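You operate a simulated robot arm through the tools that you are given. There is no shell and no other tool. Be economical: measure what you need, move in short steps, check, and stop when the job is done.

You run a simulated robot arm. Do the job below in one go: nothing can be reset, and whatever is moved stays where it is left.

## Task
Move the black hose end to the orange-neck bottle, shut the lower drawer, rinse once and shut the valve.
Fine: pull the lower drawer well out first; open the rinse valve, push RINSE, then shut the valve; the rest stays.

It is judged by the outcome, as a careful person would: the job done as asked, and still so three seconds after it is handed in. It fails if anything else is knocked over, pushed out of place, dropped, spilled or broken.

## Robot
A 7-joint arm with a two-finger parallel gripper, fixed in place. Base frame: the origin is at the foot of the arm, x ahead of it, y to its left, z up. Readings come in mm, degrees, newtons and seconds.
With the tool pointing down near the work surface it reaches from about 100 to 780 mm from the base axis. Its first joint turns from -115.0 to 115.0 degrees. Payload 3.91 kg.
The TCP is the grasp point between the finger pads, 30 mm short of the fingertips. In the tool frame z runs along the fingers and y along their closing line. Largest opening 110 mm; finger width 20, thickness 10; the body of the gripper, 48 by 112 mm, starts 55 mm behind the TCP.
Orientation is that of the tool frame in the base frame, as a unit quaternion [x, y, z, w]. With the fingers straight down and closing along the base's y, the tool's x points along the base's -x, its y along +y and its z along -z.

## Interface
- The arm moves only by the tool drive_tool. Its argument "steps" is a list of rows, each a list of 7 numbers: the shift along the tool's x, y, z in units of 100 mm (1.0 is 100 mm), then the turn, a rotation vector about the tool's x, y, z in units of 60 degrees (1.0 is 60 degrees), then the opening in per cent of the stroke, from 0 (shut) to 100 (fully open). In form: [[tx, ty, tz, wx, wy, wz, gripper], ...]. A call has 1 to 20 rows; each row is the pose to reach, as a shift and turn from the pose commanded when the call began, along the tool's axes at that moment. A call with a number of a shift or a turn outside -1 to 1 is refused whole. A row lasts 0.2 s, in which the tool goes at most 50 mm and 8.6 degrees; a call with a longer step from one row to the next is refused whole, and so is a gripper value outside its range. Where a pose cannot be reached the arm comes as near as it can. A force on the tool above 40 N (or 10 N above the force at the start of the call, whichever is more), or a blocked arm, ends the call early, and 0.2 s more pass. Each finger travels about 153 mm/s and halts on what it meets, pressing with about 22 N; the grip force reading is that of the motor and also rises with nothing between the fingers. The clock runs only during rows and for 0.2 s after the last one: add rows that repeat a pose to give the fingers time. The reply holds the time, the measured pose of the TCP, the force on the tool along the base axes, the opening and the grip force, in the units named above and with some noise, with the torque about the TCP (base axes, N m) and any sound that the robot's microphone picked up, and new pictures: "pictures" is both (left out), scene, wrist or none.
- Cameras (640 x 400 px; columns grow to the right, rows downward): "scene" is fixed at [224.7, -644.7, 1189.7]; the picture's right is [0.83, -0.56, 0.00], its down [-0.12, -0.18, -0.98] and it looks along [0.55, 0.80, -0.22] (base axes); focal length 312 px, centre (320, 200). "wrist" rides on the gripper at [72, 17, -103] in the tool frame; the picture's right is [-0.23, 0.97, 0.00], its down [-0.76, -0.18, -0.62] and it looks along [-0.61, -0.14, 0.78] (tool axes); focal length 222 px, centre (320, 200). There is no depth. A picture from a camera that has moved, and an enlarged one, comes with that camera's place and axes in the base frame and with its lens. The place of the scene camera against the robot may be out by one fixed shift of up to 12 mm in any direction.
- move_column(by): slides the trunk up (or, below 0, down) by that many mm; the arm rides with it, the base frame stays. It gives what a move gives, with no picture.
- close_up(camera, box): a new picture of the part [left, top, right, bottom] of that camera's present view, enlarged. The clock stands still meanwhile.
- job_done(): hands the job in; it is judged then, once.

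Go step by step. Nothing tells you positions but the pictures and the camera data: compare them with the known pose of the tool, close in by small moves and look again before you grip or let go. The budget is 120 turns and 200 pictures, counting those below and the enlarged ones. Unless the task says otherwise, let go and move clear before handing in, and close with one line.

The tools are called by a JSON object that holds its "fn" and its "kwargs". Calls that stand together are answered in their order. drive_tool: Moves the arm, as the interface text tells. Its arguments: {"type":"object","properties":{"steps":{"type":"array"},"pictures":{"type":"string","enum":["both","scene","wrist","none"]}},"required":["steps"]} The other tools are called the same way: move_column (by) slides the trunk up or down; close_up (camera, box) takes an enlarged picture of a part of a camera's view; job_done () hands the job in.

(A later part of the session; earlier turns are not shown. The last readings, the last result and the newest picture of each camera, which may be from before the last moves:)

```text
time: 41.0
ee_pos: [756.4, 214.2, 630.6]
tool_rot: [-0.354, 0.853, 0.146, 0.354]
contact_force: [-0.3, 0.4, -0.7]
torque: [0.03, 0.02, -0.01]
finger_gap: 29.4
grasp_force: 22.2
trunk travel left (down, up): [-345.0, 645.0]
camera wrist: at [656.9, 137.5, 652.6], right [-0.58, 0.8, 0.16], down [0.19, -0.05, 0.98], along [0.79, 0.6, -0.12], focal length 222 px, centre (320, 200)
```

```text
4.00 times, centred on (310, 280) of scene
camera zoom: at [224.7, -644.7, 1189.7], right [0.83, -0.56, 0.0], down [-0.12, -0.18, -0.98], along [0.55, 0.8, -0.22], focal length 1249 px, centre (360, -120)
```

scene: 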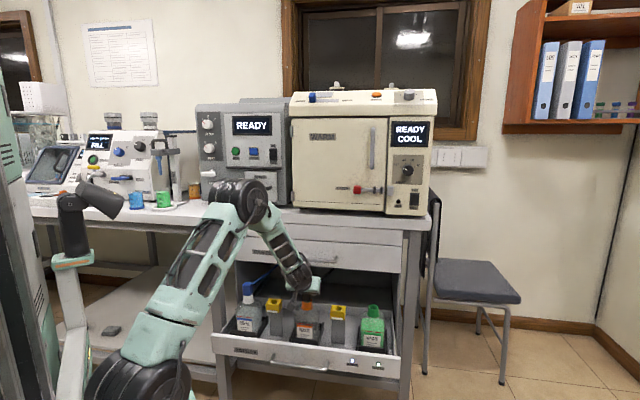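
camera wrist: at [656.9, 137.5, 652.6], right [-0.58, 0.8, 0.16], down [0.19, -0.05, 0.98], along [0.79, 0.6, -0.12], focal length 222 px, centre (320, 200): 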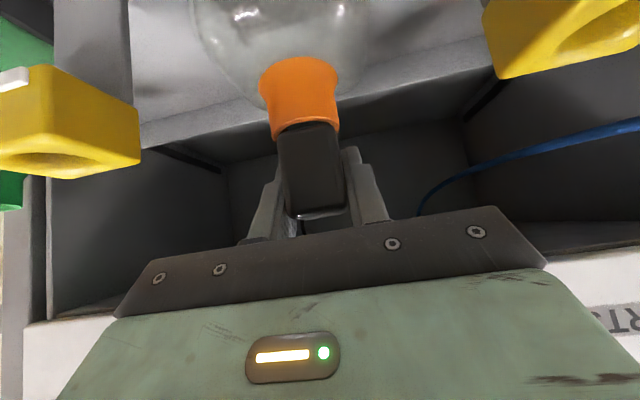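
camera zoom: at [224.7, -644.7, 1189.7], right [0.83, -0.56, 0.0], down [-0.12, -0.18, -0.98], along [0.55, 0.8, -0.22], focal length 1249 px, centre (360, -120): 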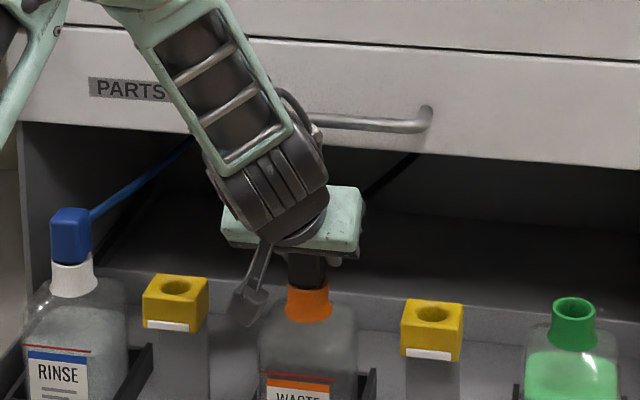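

It's seated: the panel shows READY again and the waste light is green. I'll release it and back off along the tool axis.

{"fn": "drive_tool", "kwargs": {"steps": [[0, 0, 0, 0, 0, 0, 20], [0, 0, 0, 0, 0, 0, 40], [0, 0, 0, 0, 0, 0, 60], [0, 0, 0, 0, 0, 0, 60]], "pictures": "wrist"}}

{"fn": "drive_tool", "kwargs": {"steps": [[0, 0, -0.1, 0, 0, 0, 60], [0, 0, -0.25, 0, 0, 0, 60], [0, 0, -0.5, 0, 0, 0, 60], [0, 0, -0.75, 0, 0, 0, 60], [0, 0, -1.0, 0, 0, 0, 60]]}}

```text
time: 42.0
ee_pos: [756.7, 213.1, 631.9]
tool_rot: [-0.355, 0.853, 0.147, 0.354]
contact_force: [0.9, 0.6, -0.5]
torque: [0.01, -0.02, -0.02]
finger_gap: 66.0
grasp_force: 0.0
trunk travel left (down, up): [-345.0, 645.0]
camera wrist: at [657.0, 137.5, 652.7], right [-0.58, 0.8, 0.16], down [0.19, -0.06, 0.98], along [0.79, 0.6, -0.12], focal length 222 px, centre (320, 200)
```

wrist: 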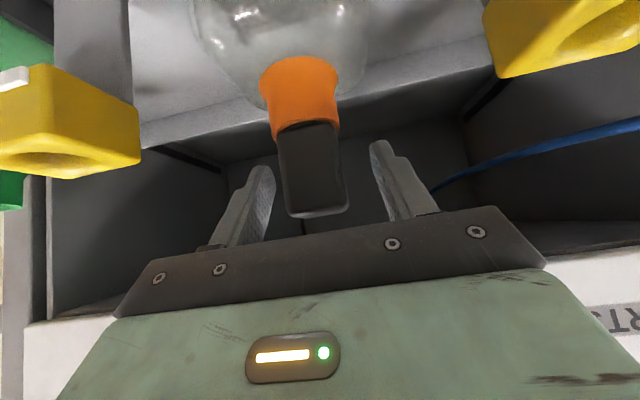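

```text
time: 43.2
ee_pos: [704.7, 163.7, 701.3]
tool_rot: [-0.355, 0.853, 0.147, 0.353]
contact_force: [-1.6, -0.4, 0.7]
torque: [0.0, -0.01, 0.0]
finger_gap: 66.1
grasp_force: 0.0
trunk travel left (down, up): [-345.0, 645.0]
camera wrist: at [606.9, 87.4, 724.1], right [-0.58, 0.8, 0.16], down [0.19, -0.05, 0.98], along [0.79, 0.6, -0.12], focal length 222 px, centre (320, 200)
```

scene: 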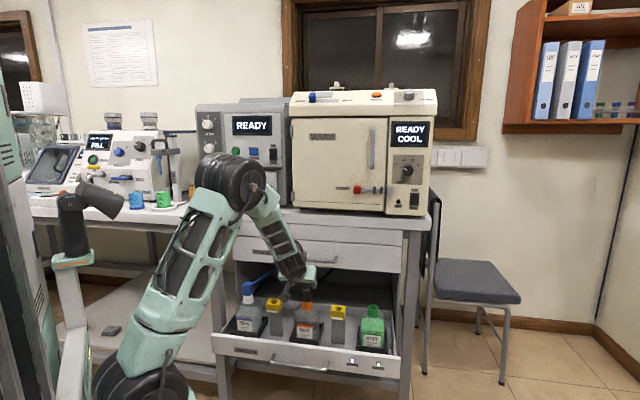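
wrist: 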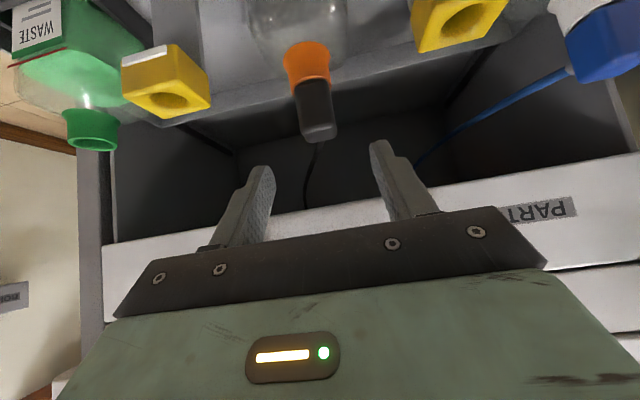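

The hose is done. I'll retrace the earlier safe pose, turn back to the handle orientation and lower the trunk.

{"fn": "drive_tool", "kwargs": {"steps": [[0.14, -0.11, -0.22, 0, 0, 0, 60], [0.28, -0.22, -0.44, 0, 0, 0, 60], [0.42, -0.34, -0.655, 0, 0, 0, 60]], "pictures": "none"}}

{"fn": "drive_tool", "kwargs": {"steps": [[0.14, -0.11, -0.22, 0, 0, 0, 60], [0.28, -0.22, -0.44, 0, 0, 0, 60], [0.42, -0.34, -0.655, 0, 0, 0, 60]], "pictures": "none"}}

{"fn": "drive_tool", "kwargs": {"steps": [[0, 0, 0, -0.049, -0.049, 0.118, 60], [0, 0, 0, -0.098, -0.098, 0.236, 60], [0, 0, 0, -0.146, -0.146, 0.354, 60], [0, 0, 0, -0.195, -0.195, 0.472, 60], [0, 0, 0, -0.244, -0.244, 0.59, 60], [0, 0, 0, -0.293, -0.293, 0.708, 60]], "pictures": "none"}}

{"fn": "drive_tool", "kwargs": {"steps": [[0, 0, 0, -0.049, -0.049, 0.118, 60], [0, 0, 0, -0.098, -0.098, 0.236, 60], [0, 0, 0, -0.146, -0.146, 0.354, 60], [0, 0, 0, -0.195, -0.195, 0.472, 60], [0, 0, 0, -0.244, -0.244, 0.59, 60], [0, 0, 0, -0.293, -0.293, 0.708, 60]], "pictures": "wrist"}}

```text
time: 44.0
ee_pos: [677.2, 86.6, 719.3]
tool_rot: [-0.355, 0.853, 0.146, 0.354]
contact_force: [0.9, 0.1, 0.4]
torque: [0.03, 0.03, 0.02]
finger_gap: 66.1
grasp_force: 0.1
trunk travel left (down, up): [-345.0, 645.0]
```

```text
time: 44.8
ee_pos: [646.8, 6.7, 735.2]
tool_rot: [-0.355, 0.853, 0.147, 0.354]
contact_force: [0.1, 0.2, 0.2]
torque: [-0.01, 0.05, -0.02]
finger_gap: 66.2
grasp_force: 0.1
trunk travel left (down, up): [-345.0, 645.0]
```

```text
time: 46.2
ee_pos: [647.3, 7.5, 733.4]
tool_rot: [-0.046, 0.828, 0.44, 0.344]
contact_force: [1.0, 0.4, -0.6]
torque: [-0.01, 0.0, -0.01]
finger_gap: 66.0
grasp_force: 0.0
trunk travel left (down, up): [-345.0, 645.0]
```

```text
time: 47.6
ee_pos: [647.2, 7.6, 733.7]
tool_rot: [0.271, 0.653, 0.653, 0.271]
contact_force: [-0.3, -0.3, 0.1]
torque: [0.01, -0.02, 0.02]
finger_gap: 66.0
grasp_force: 0.0
trunk travel left (down, up): [-345.0, 645.0]
camera wrist: at [523.5, -14.3, 751.7], right [0.16, -0.16, 0.97], down [0.1, -0.98, -0.18], along [0.98, 0.12, -0.14], focal length 222 px, centre (320, 200)
```

wrist: 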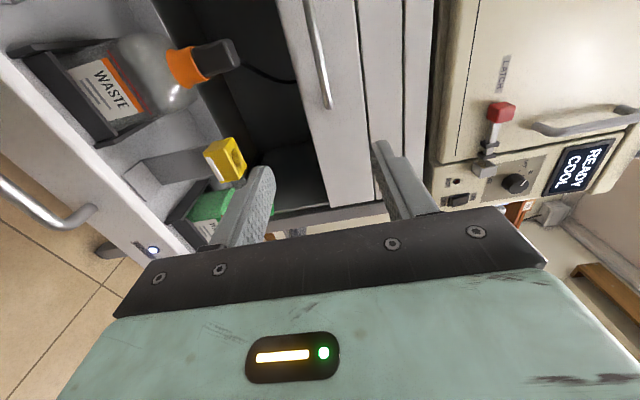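

{"fn": "move_column", "kwargs": {"by": -270}}

{"fn": "drive_tool", "kwargs": {"steps": [[0.1, 0, 0.1, 0, 0, 0, 60], [0.15, 0, 0.2, 0, 0, 0, 60]], "pictures": "wrist"}}

```text
time: 50.3
ee_pos: [647.9, 8.1, 464.3]
tool_rot: [0.27, 0.653, 0.654, 0.27]
contact_force: [-0.3, -0.7, -0.2]
torque: [0.02, -0.01, -0.03]
finger_gap: 66.0
grasp_force: 0.0
trunk travel left (down, up): [-75.0, 915.0]
```

```text
time: 50.9
ee_pos: [651.2, 31.0, 464.3]
tool_rot: [0.27, 0.654, 0.653, 0.27]
contact_force: [-0.2, -0.4, 0.4]
torque: [0.06, 0.0, -0.01]
finger_gap: 66.0
grasp_force: 0.1
trunk travel left (down, up): [-75.0, 915.0]
camera wrist: at [526.7, 10.5, 481.4], right [0.16, -0.16, 0.97], down [0.1, -0.98, -0.18], along [0.98, 0.13, -0.14], focal length 222 px, centre (320, 200)
```

wrist: 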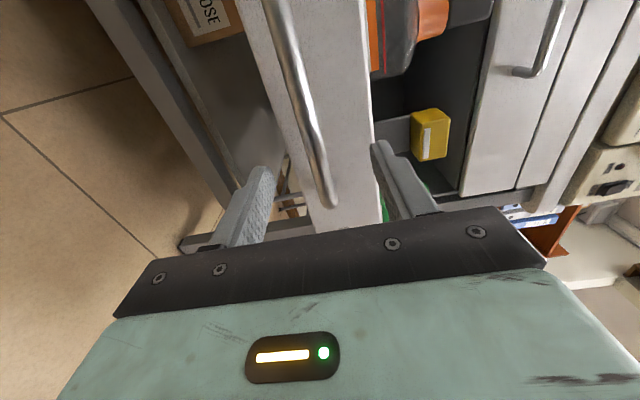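

{"fn": "drive_tool", "kwargs": {"steps": [[0.08, -0.02, 0.17, 0, 0, 0, 60], [0.15, -0.02, 0.34, 0, 0, 0, 60], [0.15, -0.02, 0.34, 0, 0, 0, 30], [0.15, -0.02, 0.34, 0, 0, 0, 0], [0.15, -0.02, 0.34, 0, 0, 0, 0], [0.15, -0.02, 0.34, 0, 0, 0, 0]], "pictures": "wrist"}}

```text
time: 52.3
ee_pos: [664.9, 68.3, 463.6]
tool_rot: [0.269, 0.654, 0.653, 0.271]
contact_force: [2.9, -1.0, 12.9]
torque: [0.11, 0.08, -0.2]
finger_gap: 12.7
grasp_force: 45.3
trunk travel left (down, up): [-75.0, 915.0]
camera wrist: at [540.5, 45.4, 479.9], right [0.16, -0.16, 0.97], down [0.1, -0.98, -0.18], along [0.98, 0.13, -0.14], focal length 222 px, centre (320, 200)
```

wrist: 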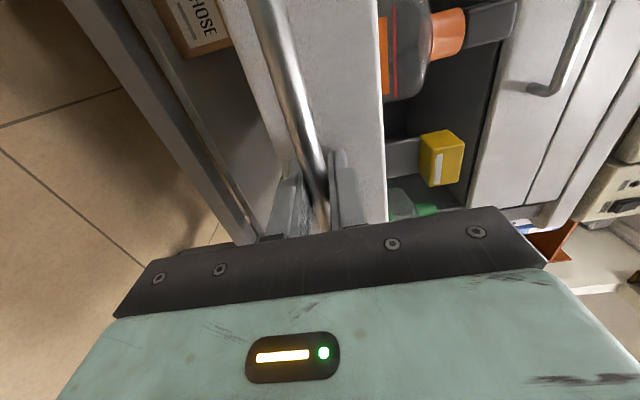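

Gripped again. Now I'll push the drawer in gently.

{"fn": "drive_tool", "kwargs": {"steps": [[0, 0.015, 0.04, 0, 0, 0, 0], [0, 0.015, 0.12, 0, 0, 0, 0], [0, 0.015, 0.22, 0, 0, 0, 0], [0, 0.015, 0.34, 0, 0, 0, 0], [0, 0.015, 0.46, 0, 0, 0, 0], [0, 0.015, 0.58, 0, 0, 0, 0], [0, 0.015, 0.7, 0, 0, 0, 0], [0, 0.015, 0.82, 0, 0, 0, 0], [0, 0.015, 0.92, 0, 0, 0, 0], [0, 0.015, 0.98, 0, 0, 0, 0], [0, 0.015, 1.0, 0, 0, 0, 0]]}}

```text
time: 54.7
ee_pos: [734.6, 137.7, 463.3]
tool_rot: [0.27, 0.654, 0.653, 0.27]
contact_force: [4.1, -5.5, -7.8]
torque: [-0.02, -0.05, 0.33]
finger_gap: 12.5
grasp_force: 44.4
trunk travel left (down, up): [-75.0, 915.0]
camera wrist: at [610.9, 115.9, 480.4], right [0.16, -0.16, 0.97], down [0.1, -0.98, -0.18], along [0.98, 0.12, -0.14], focal length 222 px, centre (320, 200)
```

scene: 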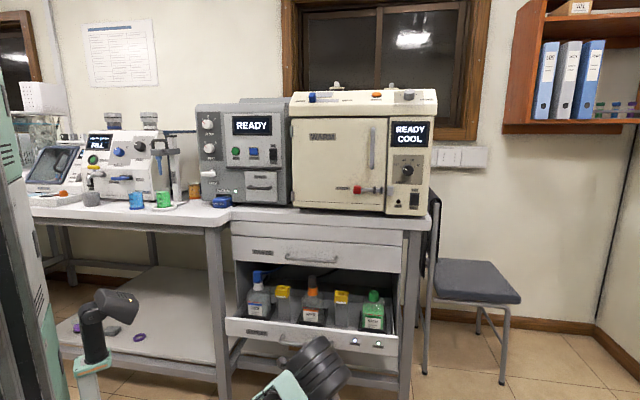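
wrist: 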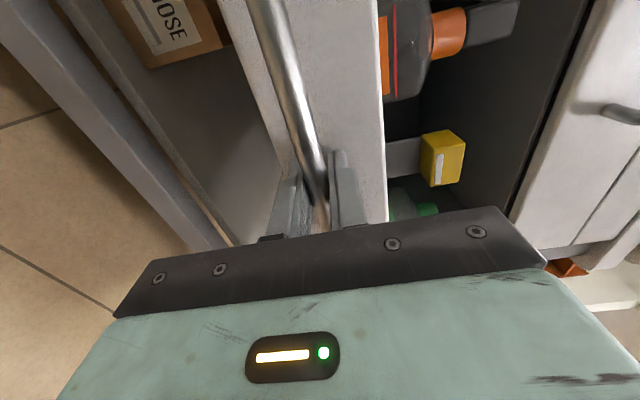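

{"fn": "drive_tool", "kwargs": {"steps": [[0, 0, 0.04, 0, 0, 0, 0], [0, 0, 0.12, 0, 0, 0, 0], [0, 0, 0.22, 0, 0, 0, 0], [0, 0, 0.34, 0, 0, 0, 0], [0, 0, 0.46, 0, 0, 0, 0], [0, 0, 0.58, 0, 0, 0, 0], [0, 0, 0.7, 0, 0, 0, 0], [0, 0, 0.82, 0, 0, 0, 0], [0, 0, 0.92, 0, 0, 0, 0], [0, 0, 0.98, 0, 0, 0, 0], [0, 0, 1.0, 0, 0, 0, 0]], "pictures": "scene"}}

{"fn": "close_up", "kwargs": {"camera": "scene", "box": [220, 240, 420, 365]}}

```text
time: 56.8
ee_pos: [799.4, 202.3, 463.5]
tool_rot: [0.27, 0.654, 0.653, 0.269]
contact_force: [-8.6, -12.5, 5.9]
torque: [-0.03, 0.02, 0.92]
finger_gap: 12.7
grasp_force: 45.1
trunk travel left (down, up): [-75.0, 915.0]
stopped in row 10: the force on the tool passed its limit at 78 N (the readings are from after the stop); the commanded pose is now the measured one
```

scene: 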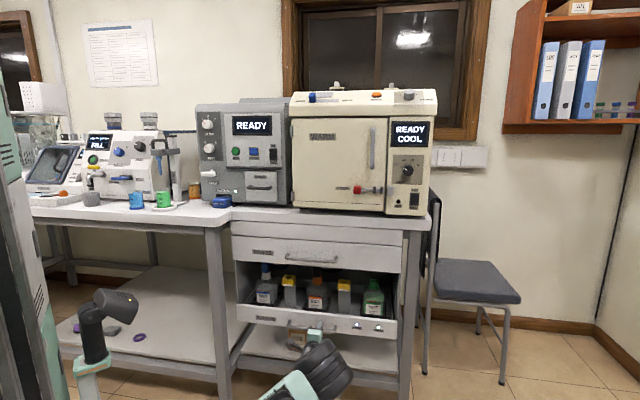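

```text
3.20 times, centred on (320, 302) of scene
camera zoom: at [224.7, -644.7, 1189.7], right [0.83, -0.56, 0.0], down [-0.12, -0.18, -0.98], along [0.55, 0.8, -0.22], focal length 999 px, centre (320, -128)
```

zoom: 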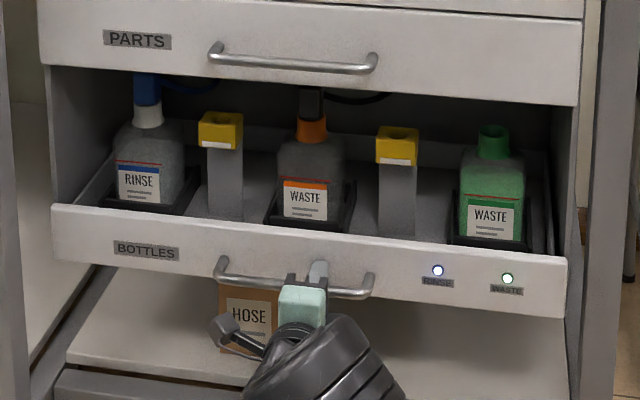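

The drawer met its stop at exactly its starting position (n≈708 mm), flush as at first, so it is shut. I'll release and back off.

{"fn": "drive_tool", "kwargs": {"steps": [[0, 0, 0, 0, 0, 0, 30], [0, 0, 0, 0, 0, 0, 60], [0, 0, 0, 0, 0, 0, 60], [0, 0, -0.15, 0, 0, 0, 60], [0, 0, -0.4, 0, 0, 0, 60], [0, 0, -0.7, 0, 0, 0, 60], [0, 0, -1.0, 0, 0, 0, 60]]}}

{"fn": "close_up", "kwargs": {"camera": "scene", "box": [220, 230, 420, 355]}}

```text
time: 58.4
ee_pos: [727.5, 133.7, 461.9]
tool_rot: [0.269, 0.655, 0.653, 0.269]
contact_force: [-0.1, -0.4, 0.1]
torque: [0.02, 0.04, 0.01]
finger_gap: 66.1
grasp_force: 0.1
trunk travel left (down, up): [-75.0, 915.0]
camera wrist: at [604.4, 111.5, 479.7], right [0.16, -0.16, 0.97], down [0.1, -0.98, -0.18], along [0.98, 0.13, -0.14], focal length 222 px, centre (320, 200)
```

scene: 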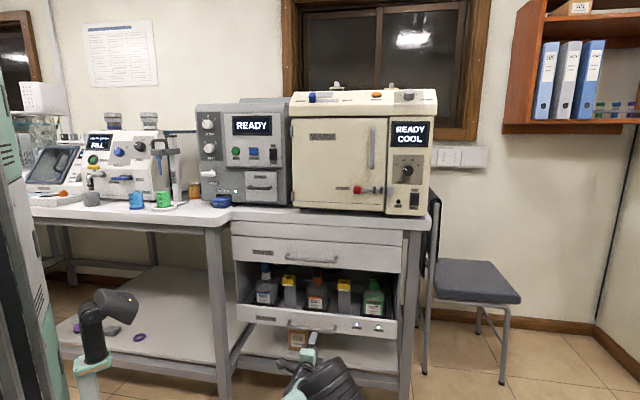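
wrist: 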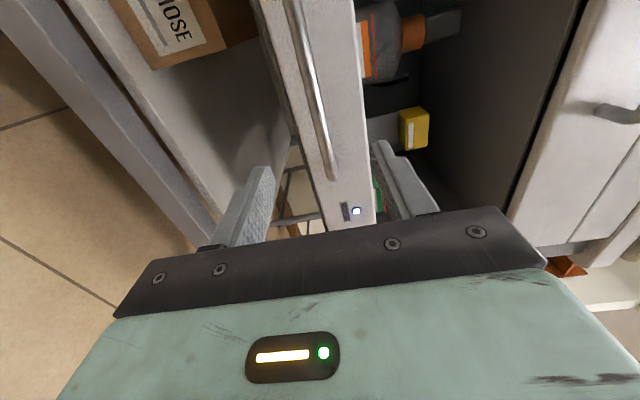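

```text
3.20 times, centred on (320, 292) of scene
camera zoom: at [224.7, -644.7, 1189.7], right [0.83, -0.56, 0.0], down [-0.12, -0.18, -0.98], along [0.55, 0.8, -0.22], focal length 999 px, centre (320, -96)
```

zoom: 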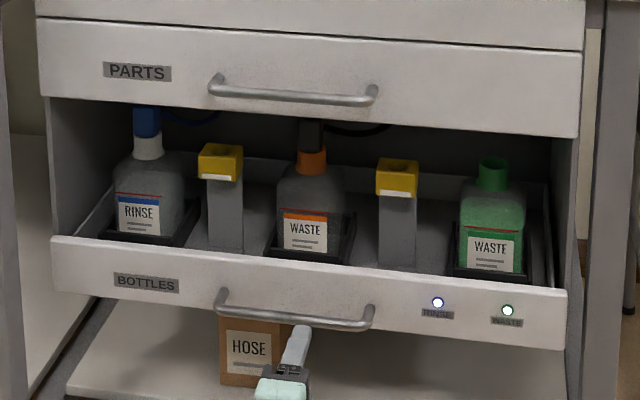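

It looks identical to the start. To be sure it's fully home, I'll give the bar a gentle push with closed fingers.

{"fn": "drive_tool", "kwargs": {"steps": [[0.1, 0.02, 0.1, 0, 0, 0, 30], [0.2, 0.02, 0.3, 0, 0, 0, 0], [0.2, 0.02, 0.5, 0, 0, 0, 0], [0.2, 0.02, 0.65, 0, 0, 0, 0], [0.2, 0.02, 0.75, 0, 0, 0, 0], [0.2, 0.02, 0.79, 0, 0, 0, 0], [0.2, 0.02, 0.82, 0, 0, 0, 0], [0.2, 0.02, 0.85, 0, 0, 0, 0], [0.2, 0.02, 0.88, 0, 0, 0, 0], [0.2, 0.02, 0.91, 0, 0, 0, 0], [0.2, 0.02, 0.94, 0, 0, 0, 0], [0.2, 0.02, 0.96, 0, 0, 0, 0]], "pictures": "wrist"}}

```text
time: 59.5
ee_pos: [756.9, 189.4, 463.6]
tool_rot: [0.27, 0.655, 0.653, 0.269]
contact_force: [-8.1, -10.6, 5.6]
torque: [0.21, -0.02, 0.08]
finger_gap: 0.2
grasp_force: 22.0
trunk travel left (down, up): [-75.0, 915.0]
stopped in row 5: the force on the tool passed its limit at 111 N (the readings are from after the stop); the commanded pose is now the measured one
camera wrist: at [634.1, 168.6, 481.4], right [0.16, -0.16, 0.97], down [0.1, -0.98, -0.18], along [0.98, 0.13, -0.14], focal length 222 px, centre (320, 200)
```

wrist: 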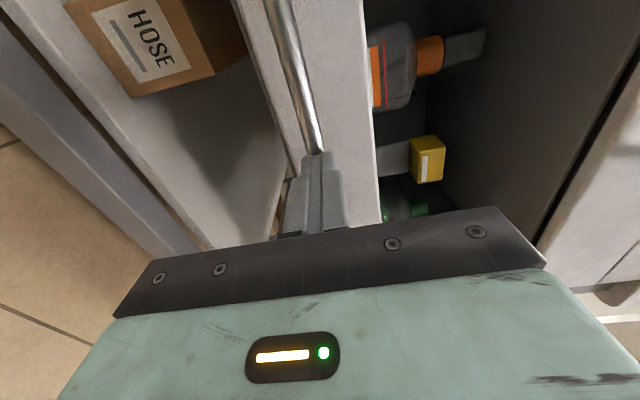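

The stop is hard, so the drawer is home. I'll back away and raise the trunk to the panel height.

{"fn": "drive_tool", "kwargs": {"steps": [[0, 0, -0.2, 0, 0, 0, 0], [0, 0, -0.5, 0, 0, 0, 0], [0.2, 0, -0.8, 0, 0, 0, 0], [0.4, 0, -1.0, 0, 0, 0, 0]], "pictures": "none"}}

{"fn": "move_column", "kwargs": {"by": 600}}

{"fn": "drive_tool", "kwargs": {"steps": [[0.4, 0, -0.2, 0, 0, 0, 0], [0.75, 0, -0.4, 0, 0, 0, 0], [1.0, 0, -0.6, 0, 0, 0, 0]], "pictures": "none"}}

{"fn": "drive_tool", "kwargs": {"steps": [[0.4, 0, 0, 0, 0, 0, 0], [0.75, 0, 0, 0, 0, 0, 0], [1.0, 0, 0, 0, 0, 0, 0]]}}

```text
time: 60.5
ee_pos: [658.2, 149.3, 464.4]
tool_rot: [0.27, 0.655, 0.652, 0.269]
contact_force: [0.4, -0.3, 0.1]
torque: [-0.01, 0.02, 0.0]
finger_gap: 0.1
grasp_force: 22.3
trunk travel left (down, up): [-75.0, 915.0]
```

```text
refused: 600 is not a number from -400 to 400
```

```text
time: 61.2
ee_pos: [579.2, 202.8, 458.0]
tool_rot: [0.27, 0.655, 0.653, 0.269]
contact_force: [0.5, -0.6, -0.1]
torque: [0.0, 0.02, 0.0]
finger_gap: 0.1
grasp_force: 22.2
out of reach, approached as far as the arm can: row 2, 3
trunk travel left (down, up): [-75.0, 915.0]
```

```text
time: 62.0
ee_pos: [509.8, 273.5, 456.2]
tool_rot: [0.27, 0.655, 0.653, 0.269]
contact_force: [0.3, -0.3, -0.8]
torque: [0.01, -0.02, 0.01]
finger_gap: 0.2
grasp_force: 21.9
trunk travel left (down, up): [-75.0, 915.0]
camera wrist: at [384.9, 252.1, 474.3], right [0.16, -0.16, 0.97], down [0.1, -0.98, -0.18], along [0.98, 0.13, -0.14], focal length 222 px, centre (320, 200)
```

scene: 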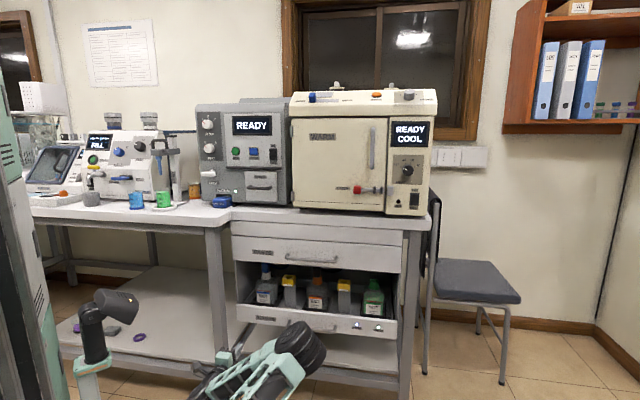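
wrist: 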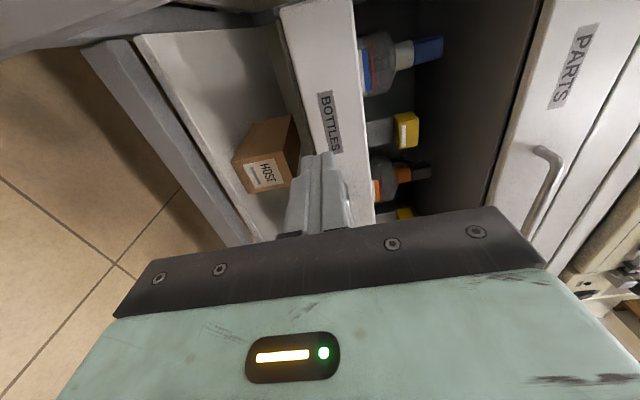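

{"fn": "move_column", "kwargs": {"by": 400}}

{"fn": "move_column", "kwargs": {"by": 200}}

{"fn": "drive_tool", "kwargs": {"steps": [[0.4, 0, -0.2, 0, 0, 0, 0], [0.75, 0, -0.4, 0, 0, 0, 0], [1.0, 0, -0.5, 0, 0, 0, 0]]}}

```text
time: 65.9
ee_pos: [508.6, 273.3, 856.2]
tool_rot: [0.27, 0.655, 0.653, 0.269]
contact_force: [0.4, 0.2, -0.4]
torque: [-0.05, 0.0, -0.02]
finger_gap: 0.1
grasp_force: 21.9
trunk travel left (down, up): [-475.0, 515.0]
```

```text
time: 68.0
ee_pos: [508.9, 274.4, 1056.2]
tool_rot: [0.27, 0.655, 0.653, 0.269]
contact_force: [0.0, 0.3, -0.2]
torque: [0.01, -0.03, 0.0]
finger_gap: 0.1
grasp_force: 22.2
trunk travel left (down, up): [-675.0, 315.0]
```

```text
time: 68.8
ee_pos: [403.0, 307.9, 1056.9]
tool_rot: [0.27, 0.655, 0.652, 0.27]
contact_force: [1.6, 0.8, -0.6]
torque: [0.01, -0.03, 0.07]
finger_gap: 0.0
grasp_force: 22.2
trunk travel left (down, up): [-675.0, 315.0]
camera wrist: at [279.4, 286.8, 1074.5], right [0.16, -0.16, 0.97], down [0.1, -0.98, -0.18], along [0.98, 0.13, -0.15], focal length 222 px, centre (320, 200)
```

scene: 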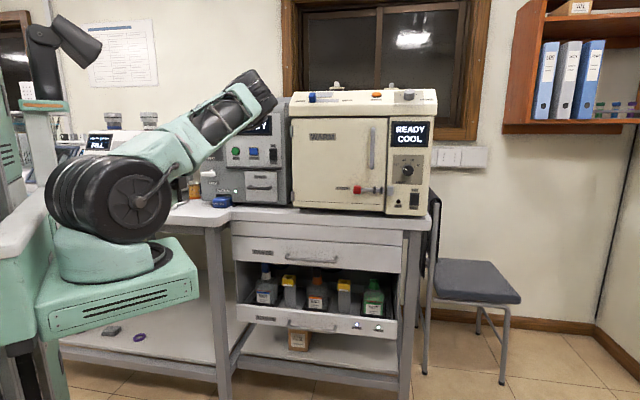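
wrist: 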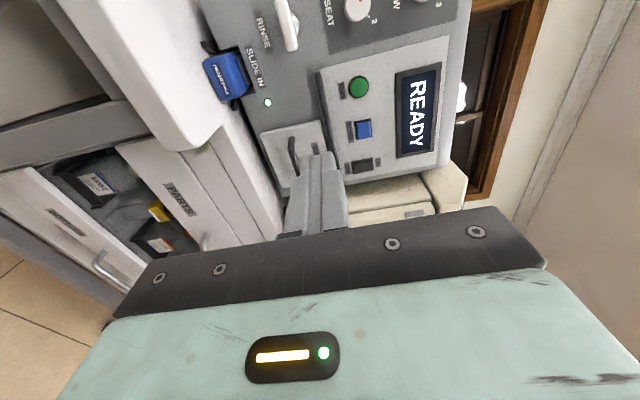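

Good view of the panel. I'll enlarge the lever and button.

{"fn": "close_up", "kwargs": {"camera": "wrist", "box": [230, 0, 390, 100]}}

{"fn": "close_up", "kwargs": {"camera": "wrist", "box": [320, 60, 480, 180]}}

```text
4.00 times, centred on (310, 50) of wrist
camera zoom: at [279.4, 286.8, 1074.5], right [0.16, -0.16, 0.97], down [0.1, -0.98, -0.18], along [0.98, 0.13, -0.15], focal length 888 px, centre (360, 800)
```

zoom: 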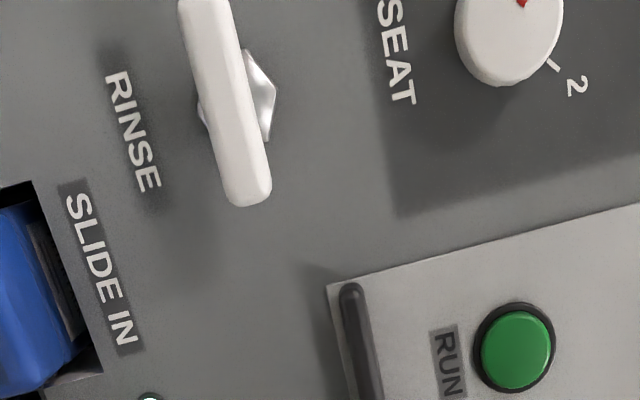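

```text
3.33 times, centred on (400, 120) of wrist
camera zoom: at [279.4, 286.8, 1074.5], right [0.16, -0.16, 0.97], down [0.1, -0.98, -0.18], along [0.98, 0.13, -0.15], focal length 740 px, centre (53, 467)
```

zoom: 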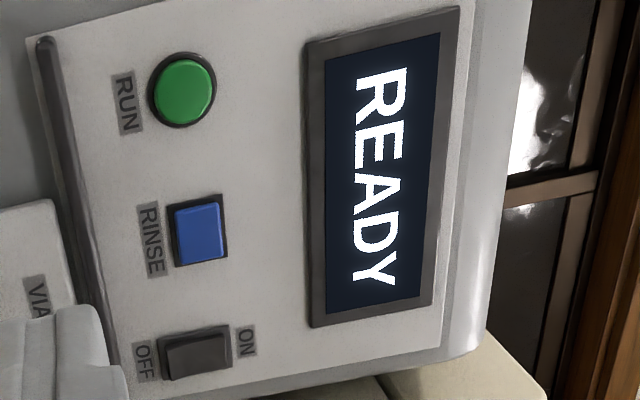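

{"fn": "drive_tool", "kwargs": {"steps": [[0.4, -0.1, -0.1, 0, 0, 0, 0], [0.75, -0.2, -0.2, 0, 0, 0, 0], [1.0, -0.2, -0.3, 0, 0, 0, 0]], "pictures": "wrist"}}

{"fn": "close_up", "kwargs": {"camera": "wrist", "box": [240, 40, 400, 160]}}

```text
time: 69.7
ee_pos: [318.9, 354.4, 1036.4]
tool_rot: [0.272, 0.655, 0.649, 0.277]
contact_force: [0.0, -0.2, -0.4]
torque: [0.0, -0.02, 0.02]
finger_gap: 0.0
grasp_force: 21.8
trunk travel left (down, up): [-675.0, 315.0]
camera wrist: at [195.5, 334.4, 1052.8], right [0.15, -0.15, 0.98], down [0.09, -0.98, -0.17], along [0.98, 0.11, -0.14], focal length 222 px, centre (320, 200)
```

wrist: 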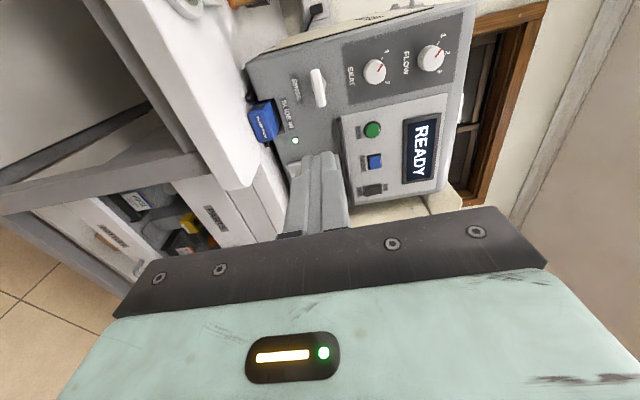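

```text
3.33 times, centred on (320, 100) of wrist
camera zoom: at [195.5, 334.4, 1052.8], right [0.15, -0.15, 0.98], down [0.09, -0.98, -0.17], along [0.98, 0.11, -0.14], focal length 740 px, centre (320, 533)
```

zoom: 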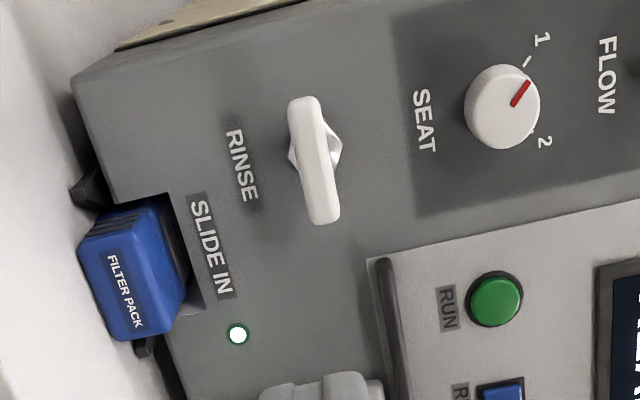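

The valve lever is a bar on a hub with its long arm pointing right, pivot near (532,558,1030). I'll open the fingers and approach it head-on.

{"fn": "drive_tool", "kwargs": {"steps": [[-0.03, -0.03, 0.4, 0, 0, 0, 40], [-0.06, -0.06, 0.8, 0, 0, 0, 40], [-0.06, -0.06, 1.0, 0, 0, 0, 40]], "pictures": "none"}}

{"fn": "drive_tool", "kwargs": {"steps": [[0, 0, 0.4, 0, 0, 0, 40], [0, 0, 0.7, 0, 0, 0, 40], [0, 0, 0.9, 0, 0, 0, 40]]}}

{"fn": "close_up", "kwargs": {"camera": "wrist", "box": [220, 80, 420, 205]}}

```text
time: 70.5
ee_pos: [384.7, 424.8, 1031.2]
tool_rot: [0.27, 0.655, 0.652, 0.269]
contact_force: [0.0, -0.5, 0.8]
torque: [0.03, 0.0, -0.02]
finger_gap: 43.9
grasp_force: 0.0
trunk travel left (down, up): [-675.0, 315.0]
```

```text
time: 71.2
ee_pos: [448.7, 488.5, 1030.8]
tool_rot: [0.27, 0.655, 0.653, 0.269]
contact_force: [0.6, -0.7, 0.3]
torque: [-0.03, 0.0, 0.01]
finger_gap: 44.1
grasp_force: 0.2
trunk travel left (down, up): [-675.0, 315.0]
camera wrist: at [324.9, 467.3, 1048.2], right [0.16, -0.16, 0.97], down [0.1, -0.98, -0.18], along [0.98, 0.13, -0.14], focal length 222 px, centre (320, 200)
```

scene: 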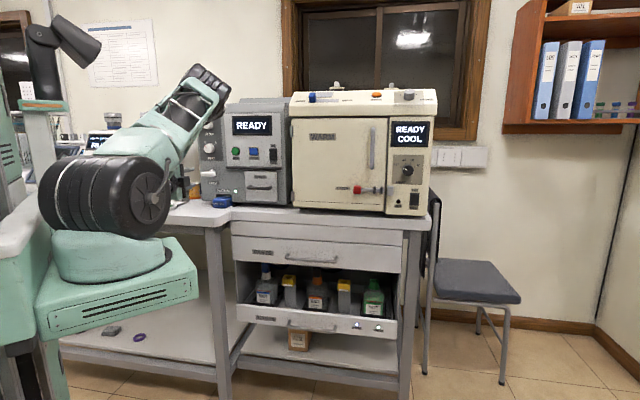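
wrist: 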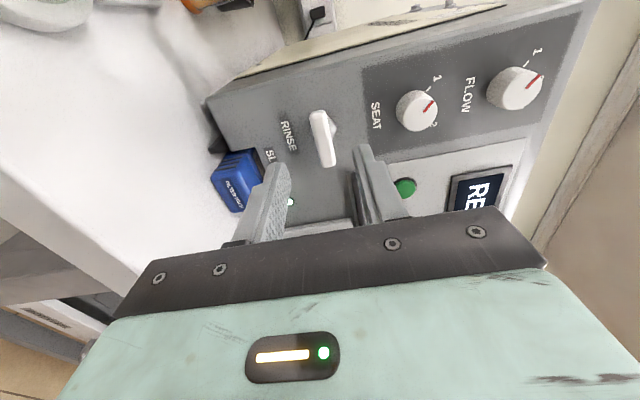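

```text
3.20 times, centred on (320, 142) of wrist
camera zoom: at [324.9, 467.3, 1048.2], right [0.16, -0.16, 0.97], down [0.1, -0.98, -0.18], along [0.98, 0.13, -0.14], focal length 711 px, centre (320, 384)
```

zoom: 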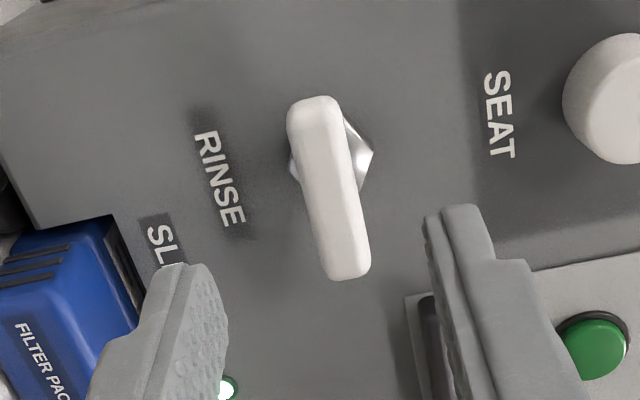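

{"fn": "drive_tool", "kwargs": {"steps": [[-0.05, 0, 0.3, 0, 0, 0, 40], [-0.08, 0, 0.55, 0, 0, 0, 40]], "pictures": "wrist"}}

{"fn": "close_up", "kwargs": {"camera": "wrist", "box": [220, 80, 420, 205]}}

{"fn": "close_up", "kwargs": {"camera": "scene", "box": [170, 120, 298, 200]}}

```text
time: 71.8
ee_pos: [494.3, 522.6, 1029.6]
tool_rot: [0.27, 0.655, 0.653, 0.269]
contact_force: [-0.6, 0.4, -0.6]
torque: [-0.04, 0.0, -0.01]
finger_gap: 44.0
grasp_force: 0.0
trunk travel left (down, up): [-675.0, 315.0]
camera wrist: at [370.1, 500.9, 1048.3], right [0.16, -0.16, 0.97], down [0.1, -0.98, -0.18], along [0.98, 0.13, -0.14], focal length 222 px, centre (320, 200)
```

wrist: 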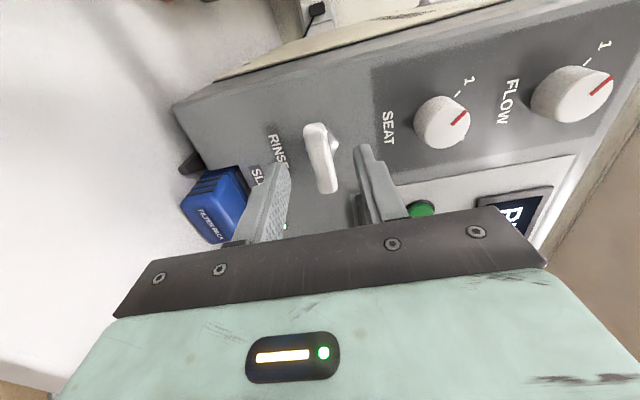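

```text
3.20 times, centred on (320, 142) of wrist
camera zoom: at [370.1, 500.9, 1048.3], right [0.16, -0.16, 0.97], down [0.1, -0.98, -0.18], along [0.98, 0.13, -0.14], focal length 711 px, centre (320, 384)
```

zoom: 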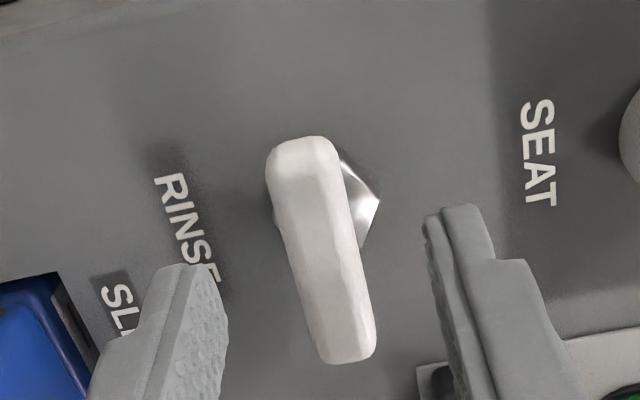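

```text
5.00 times, centred on (234, 160) of scene
camera zoom: at [224.7, -644.7, 1189.7], right [0.83, -0.56, 0.0], down [-0.12, -0.18, -0.98], along [0.55, 0.8, -0.22], focal length 1561 px, centre (750, 400)
```

zoom: 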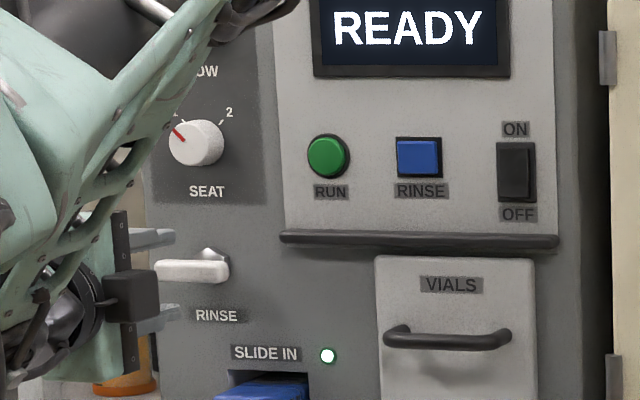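

The bar's centre is at about (537,556.5,1030), symmetric over its hub. I'll advance so the fingertips straddle it and close.

{"fn": "drive_tool", "kwargs": {"steps": [[-0.06, 0, 0.15, 0, 0, 0, 40], [-0.06, 0, 0.3, 0, 0, 0, 40], [-0.06, 0, 0.34, 0, 0, 0, 40]], "pictures": "wrist"}}

{"fn": "close_up", "kwargs": {"camera": "wrist", "box": [220, 100, 420, 225]}}

```text
time: 72.7
ee_pos: [521.4, 541.9, 1029.9]
tool_rot: [0.269, 0.655, 0.653, 0.268]
contact_force: [-0.5, 0.2, -0.1]
torque: [0.01, 0.01, 0.01]
finger_gap: 43.9
grasp_force: 0.0
trunk travel left (down, up): [-675.0, 315.0]
camera wrist: at [398.0, 520.2, 1047.1], right [0.16, -0.16, 0.97], down [0.1, -0.98, -0.17], along [0.98, 0.13, -0.14], focal length 222 px, centre (320, 200)
```

wrist: 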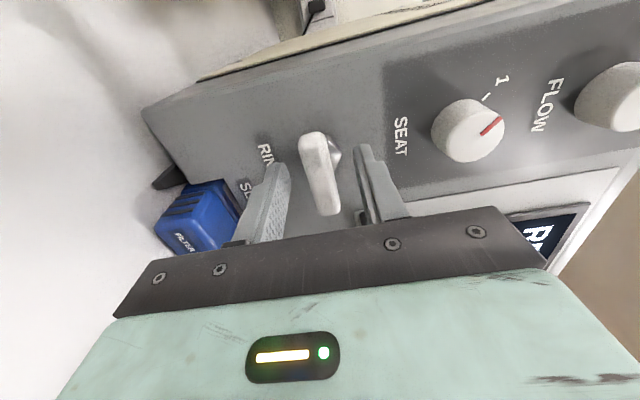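

```text
3.20 times, centred on (320, 162) of wrist
camera zoom: at [398.0, 520.2, 1047.1], right [0.16, -0.16, 0.97], down [0.1, -0.98, -0.17], along [0.98, 0.13, -0.14], focal length 711 px, centre (320, 320)
```

zoom: 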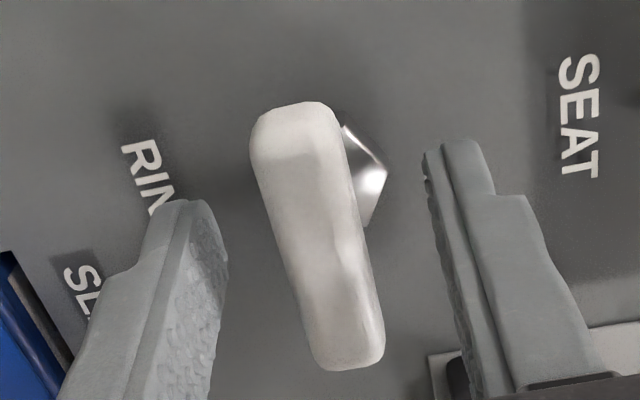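

{"fn": "drive_tool", "kwargs": {"steps": [[0, 0, 0.03, 0, 0, 0, 20], [0, 0, 0.03, 0, 0, 0, 0], [0, 0, 0.03, 0, 0, 0, 0], [0, 0, 0.03, 0, 0, 0, 0]], "pictures": "wrist"}}

{"fn": "close_up", "kwargs": {"camera": "wrist", "box": [220, 100, 420, 225]}}

```text
time: 73.7
ee_pos: [523.0, 544.7, 1029.3]
tool_rot: [0.271, 0.654, 0.652, 0.27]
contact_force: [-1.1, -3.5, -1.2]
torque: [0.3, -0.28, -0.45]
finger_gap: 15.9
grasp_force: 44.9
trunk travel left (down, up): [-675.0, 315.0]
camera wrist: at [400.0, 522.2, 1047.7], right [0.16, -0.16, 0.97], down [0.1, -0.98, -0.18], along [0.98, 0.13, -0.14], focal length 222 px, centre (320, 200)
```

wrist: 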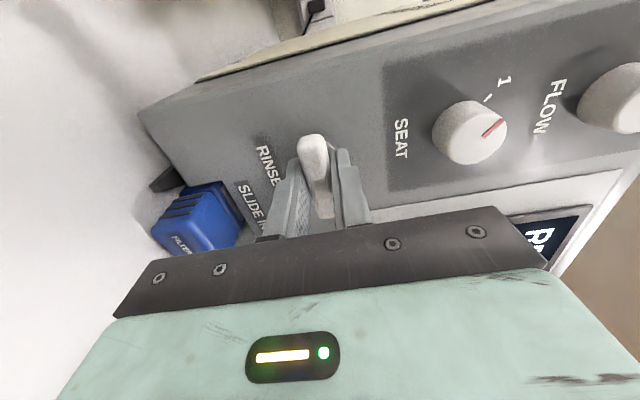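

```text
3.20 times, centred on (320, 162) of wrist
camera zoom: at [400.0, 522.2, 1047.7], right [0.16, -0.16, 0.97], down [0.1, -0.98, -0.18], along [0.98, 0.13, -0.14], focal length 711 px, centre (320, 320)
```

zoom: 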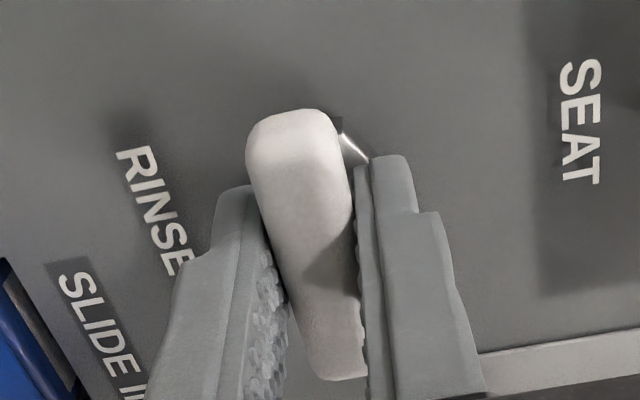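

Gripped at 15.9 mm. I'll try a small twist counter-clockwise (right end up) and read the torque.

{"fn": "drive_tool", "kwargs": {"steps": [[0, 0, 0, 0, 0, -0.08, 0], [0, 0, 0, 0, 0, -0.16, 0], [0, 0, 0, 0, 0, -0.25, 0]], "pictures": "wrist"}}

{"fn": "close_up", "kwargs": {"camera": "wrist", "box": [220, 100, 420, 225]}}

```text
time: 74.5
ee_pos: [524.6, 544.5, 1028.9]
tool_rot: [0.181, 0.686, 0.611, 0.352]
contact_force: [0.2, -0.9, -3.9]
torque: [0.41, -0.42, -0.51]
finger_gap: 15.9
grasp_force: 44.7
trunk travel left (down, up): [-675.0, 315.0]
camera wrist: at [398.6, 523.4, 1028.0], right [-0.02, 0.03, 1.0], down [0.12, -0.99, 0.03], along [0.99, 0.12, 0.02], focal length 222 px, centre (320, 200)
```

wrist: 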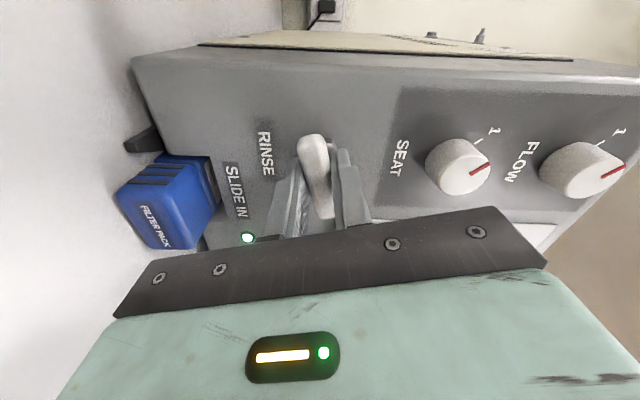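

```text
3.20 times, centred on (320, 162) of wrist
camera zoom: at [398.6, 523.4, 1028.0], right [-0.02, 0.03, 1.0], down [0.12, -0.99, 0.03], along [0.99, 0.12, 0.02], focal length 711 px, centre (320, 320)
```

zoom: 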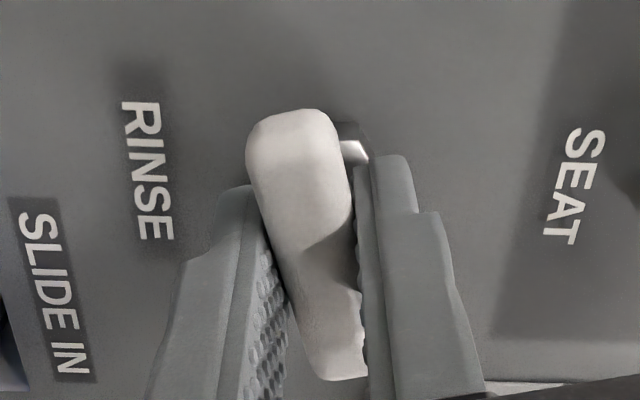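

The lever turns freely with the tool. I'll continue to 90°.

{"fn": "drive_tool", "kwargs": {"steps": [[0, 0, 0, 0, 0, -0.12, 0], [0, 0, 0, 0, 0, -0.24, 0], [0, 0, 0, 0, 0, -0.36, 0], [0, 0, 0, 0, 0, -0.48, 0], [0, 0, 0, 0, 0, -0.6, 0]], "pictures": "none"}}

{"fn": "drive_tool", "kwargs": {"steps": [[0, 0, 0, 0, 0, -0.12, 0], [0, 0, 0, 0, 0, -0.24, 0], [0, 0, 0, 0, 0, -0.36, 0], [0, 0, 0, 0, 0, -0.48, 0], [0, 0, 0, 0, 0, -0.6, 0], [0, 0, 0, 0, 0, -0.65, 0]]}}

{"fn": "close_up", "kwargs": {"camera": "wrist", "box": [220, 100, 420, 225]}}

```text
time: 75.7
ee_pos: [524.3, 542.6, 1029.1]
tool_rot: [-0.039, 0.708, 0.473, 0.523]
contact_force: [0.5, -8.0, -9.8]
torque: [0.41, -0.4, -0.78]
finger_gap: 15.9
grasp_force: 45.0
trunk travel left (down, up): [-675.0, 315.0]
```

```text
time: 77.0
ee_pos: [524.8, 543.8, 1028.6]
tool_rot: [-0.273, 0.655, 0.269, 0.651]
contact_force: [1.2, -19.8, -11.3]
torque: [-0.49, 0.69, -0.26]
finger_gap: 15.9
grasp_force: 44.9
trunk travel left (down, up): [-675.0, 315.0]
camera wrist: at [439.9, 481.8, 957.3], right [-0.69, 0.69, 0.23], down [-0.31, -0.56, 0.77], along [0.65, 0.46, 0.6], focal length 222 px, centre (320, 200)
```

scene: 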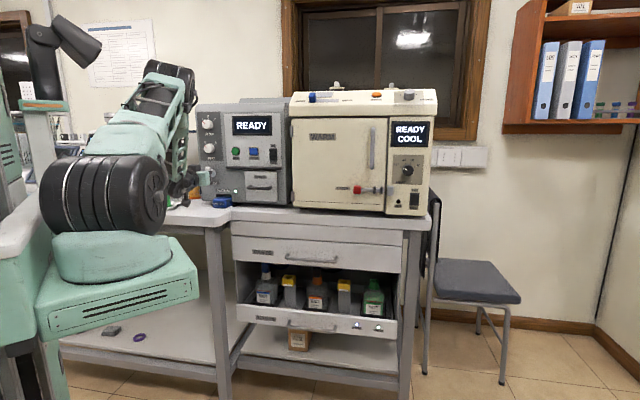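
wrist: 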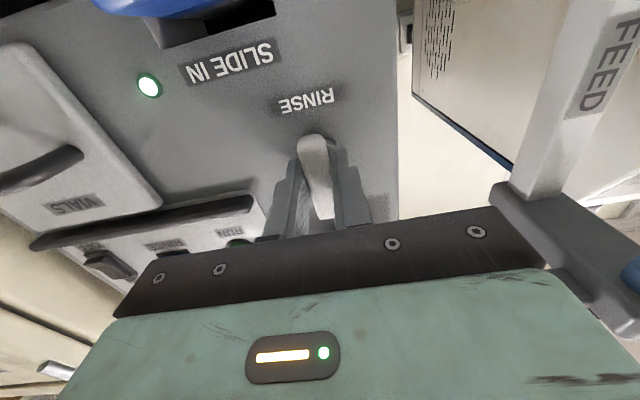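

```text
3.20 times, centred on (320, 162) of wrist
camera zoom: at [439.9, 481.8, 957.3], right [-0.69, 0.69, 0.23], down [-0.31, -0.56, 0.77], along [0.65, 0.46, 0.6], focal length 711 px, centre (320, 320)
```

zoom: 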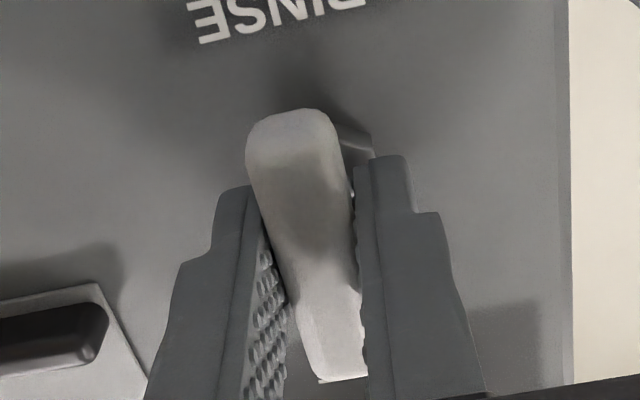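

The lever is vertical now. I'm checking the FEED stand's clearance to the gripper, since a 20 N side force has built up.

{"fn": "close_up", "kwargs": {"camera": "wrist", "box": [440, 0, 640, 400]}}

{"fn": "close_up", "kwargs": {"camera": "scene", "box": [140, 120, 268, 220]}}

```text
1.00 times, centred on (540, 200) of wrist (not enlarged: the box is as wide or as high as the picture)
camera zoom: at [439.9, 481.8, 957.3], right [-0.69, 0.69, 0.23], down [-0.31, -0.56, 0.77], along [0.65, 0.46, 0.6], focal length 222 px, centre (100, 200)
```

zoom: 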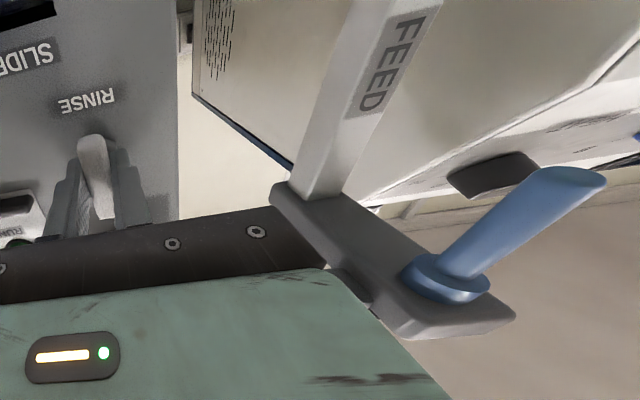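

```text
4.00 times, centred on (204, 170) of scene
camera zoom: at [224.7, -644.7, 1189.7], right [0.83, -0.56, 0.0], down [-0.12, -0.18, -0.98], along [0.55, 0.8, -0.22], focal length 1249 px, centre (784, 320)
```

zoom: 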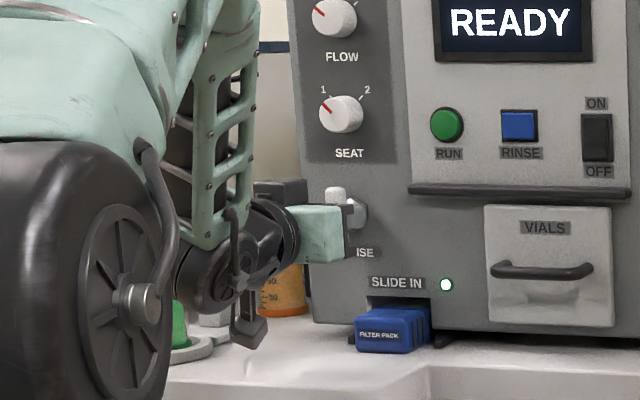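

The bracket sits above and behind the gripper and isn't touching, so the force comes from the lever. I'll release it and back away.

{"fn": "drive_tool", "kwargs": {"steps": [[0, 0, 0, 0, 0, 0, 20], [0, 0, 0, 0, 0, 0, 40], [0, 0, 0, 0, 0, 0, 40], [0, 0, -0.15, 0, 0, 0, 40], [0, 0, -0.4, 0, 0, 0, 40], [0, 0, -0.7, 0, 0, 0, 40], [0, 0, -1.0, 0, 0, 0, 40]]}}

{"fn": "close_up", "kwargs": {"camera": "scene", "box": [170, 120, 298, 200]}}

```text
time: 78.7
ee_pos: [453.4, 472.3, 1031.3]
tool_rot: [-0.272, 0.654, 0.271, 0.652]
contact_force: [0.5, -0.3, 0.2]
torque: [0.02, 0.0, 0.0]
finger_gap: 43.9
grasp_force: 0.0
trunk travel left (down, up): [-675.0, 315.0]
camera wrist: at [368.3, 411.3, 959.5], right [-0.69, 0.69, 0.23], down [-0.31, -0.57, 0.76], along [0.65, 0.46, 0.6], focal length 222 px, centre (320, 200)
```

scene: 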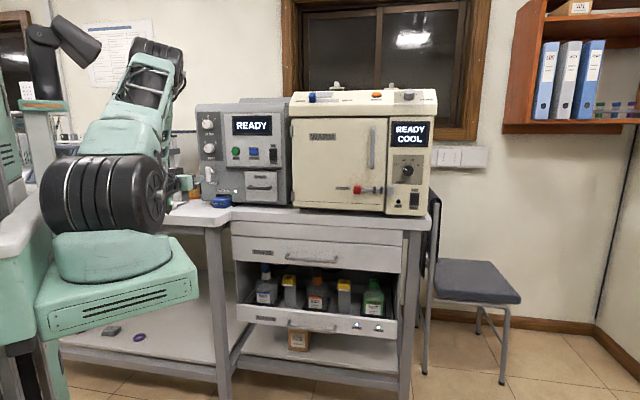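
wrist: 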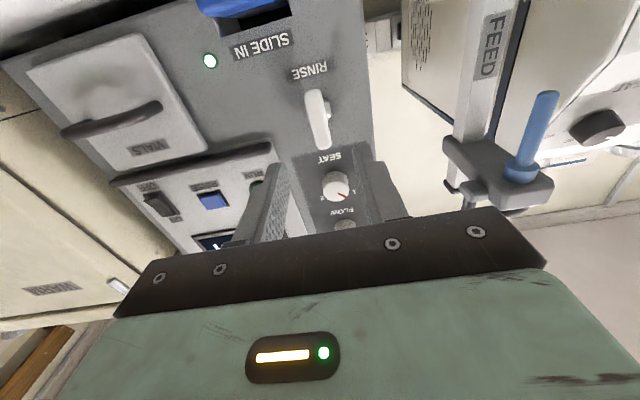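

```text
5.00 times, centred on (234, 160) of scene
camera zoom: at [224.7, -644.7, 1189.7], right [0.83, -0.56, 0.0], down [-0.12, -0.18, -0.98], along [0.55, 0.8, -0.22], focal length 1561 px, centre (750, 400)
```

zoom: 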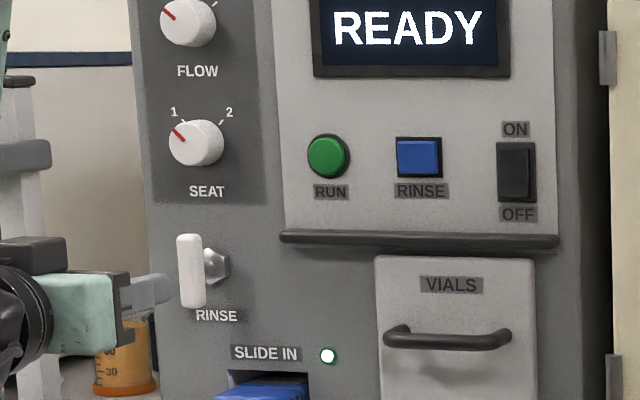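

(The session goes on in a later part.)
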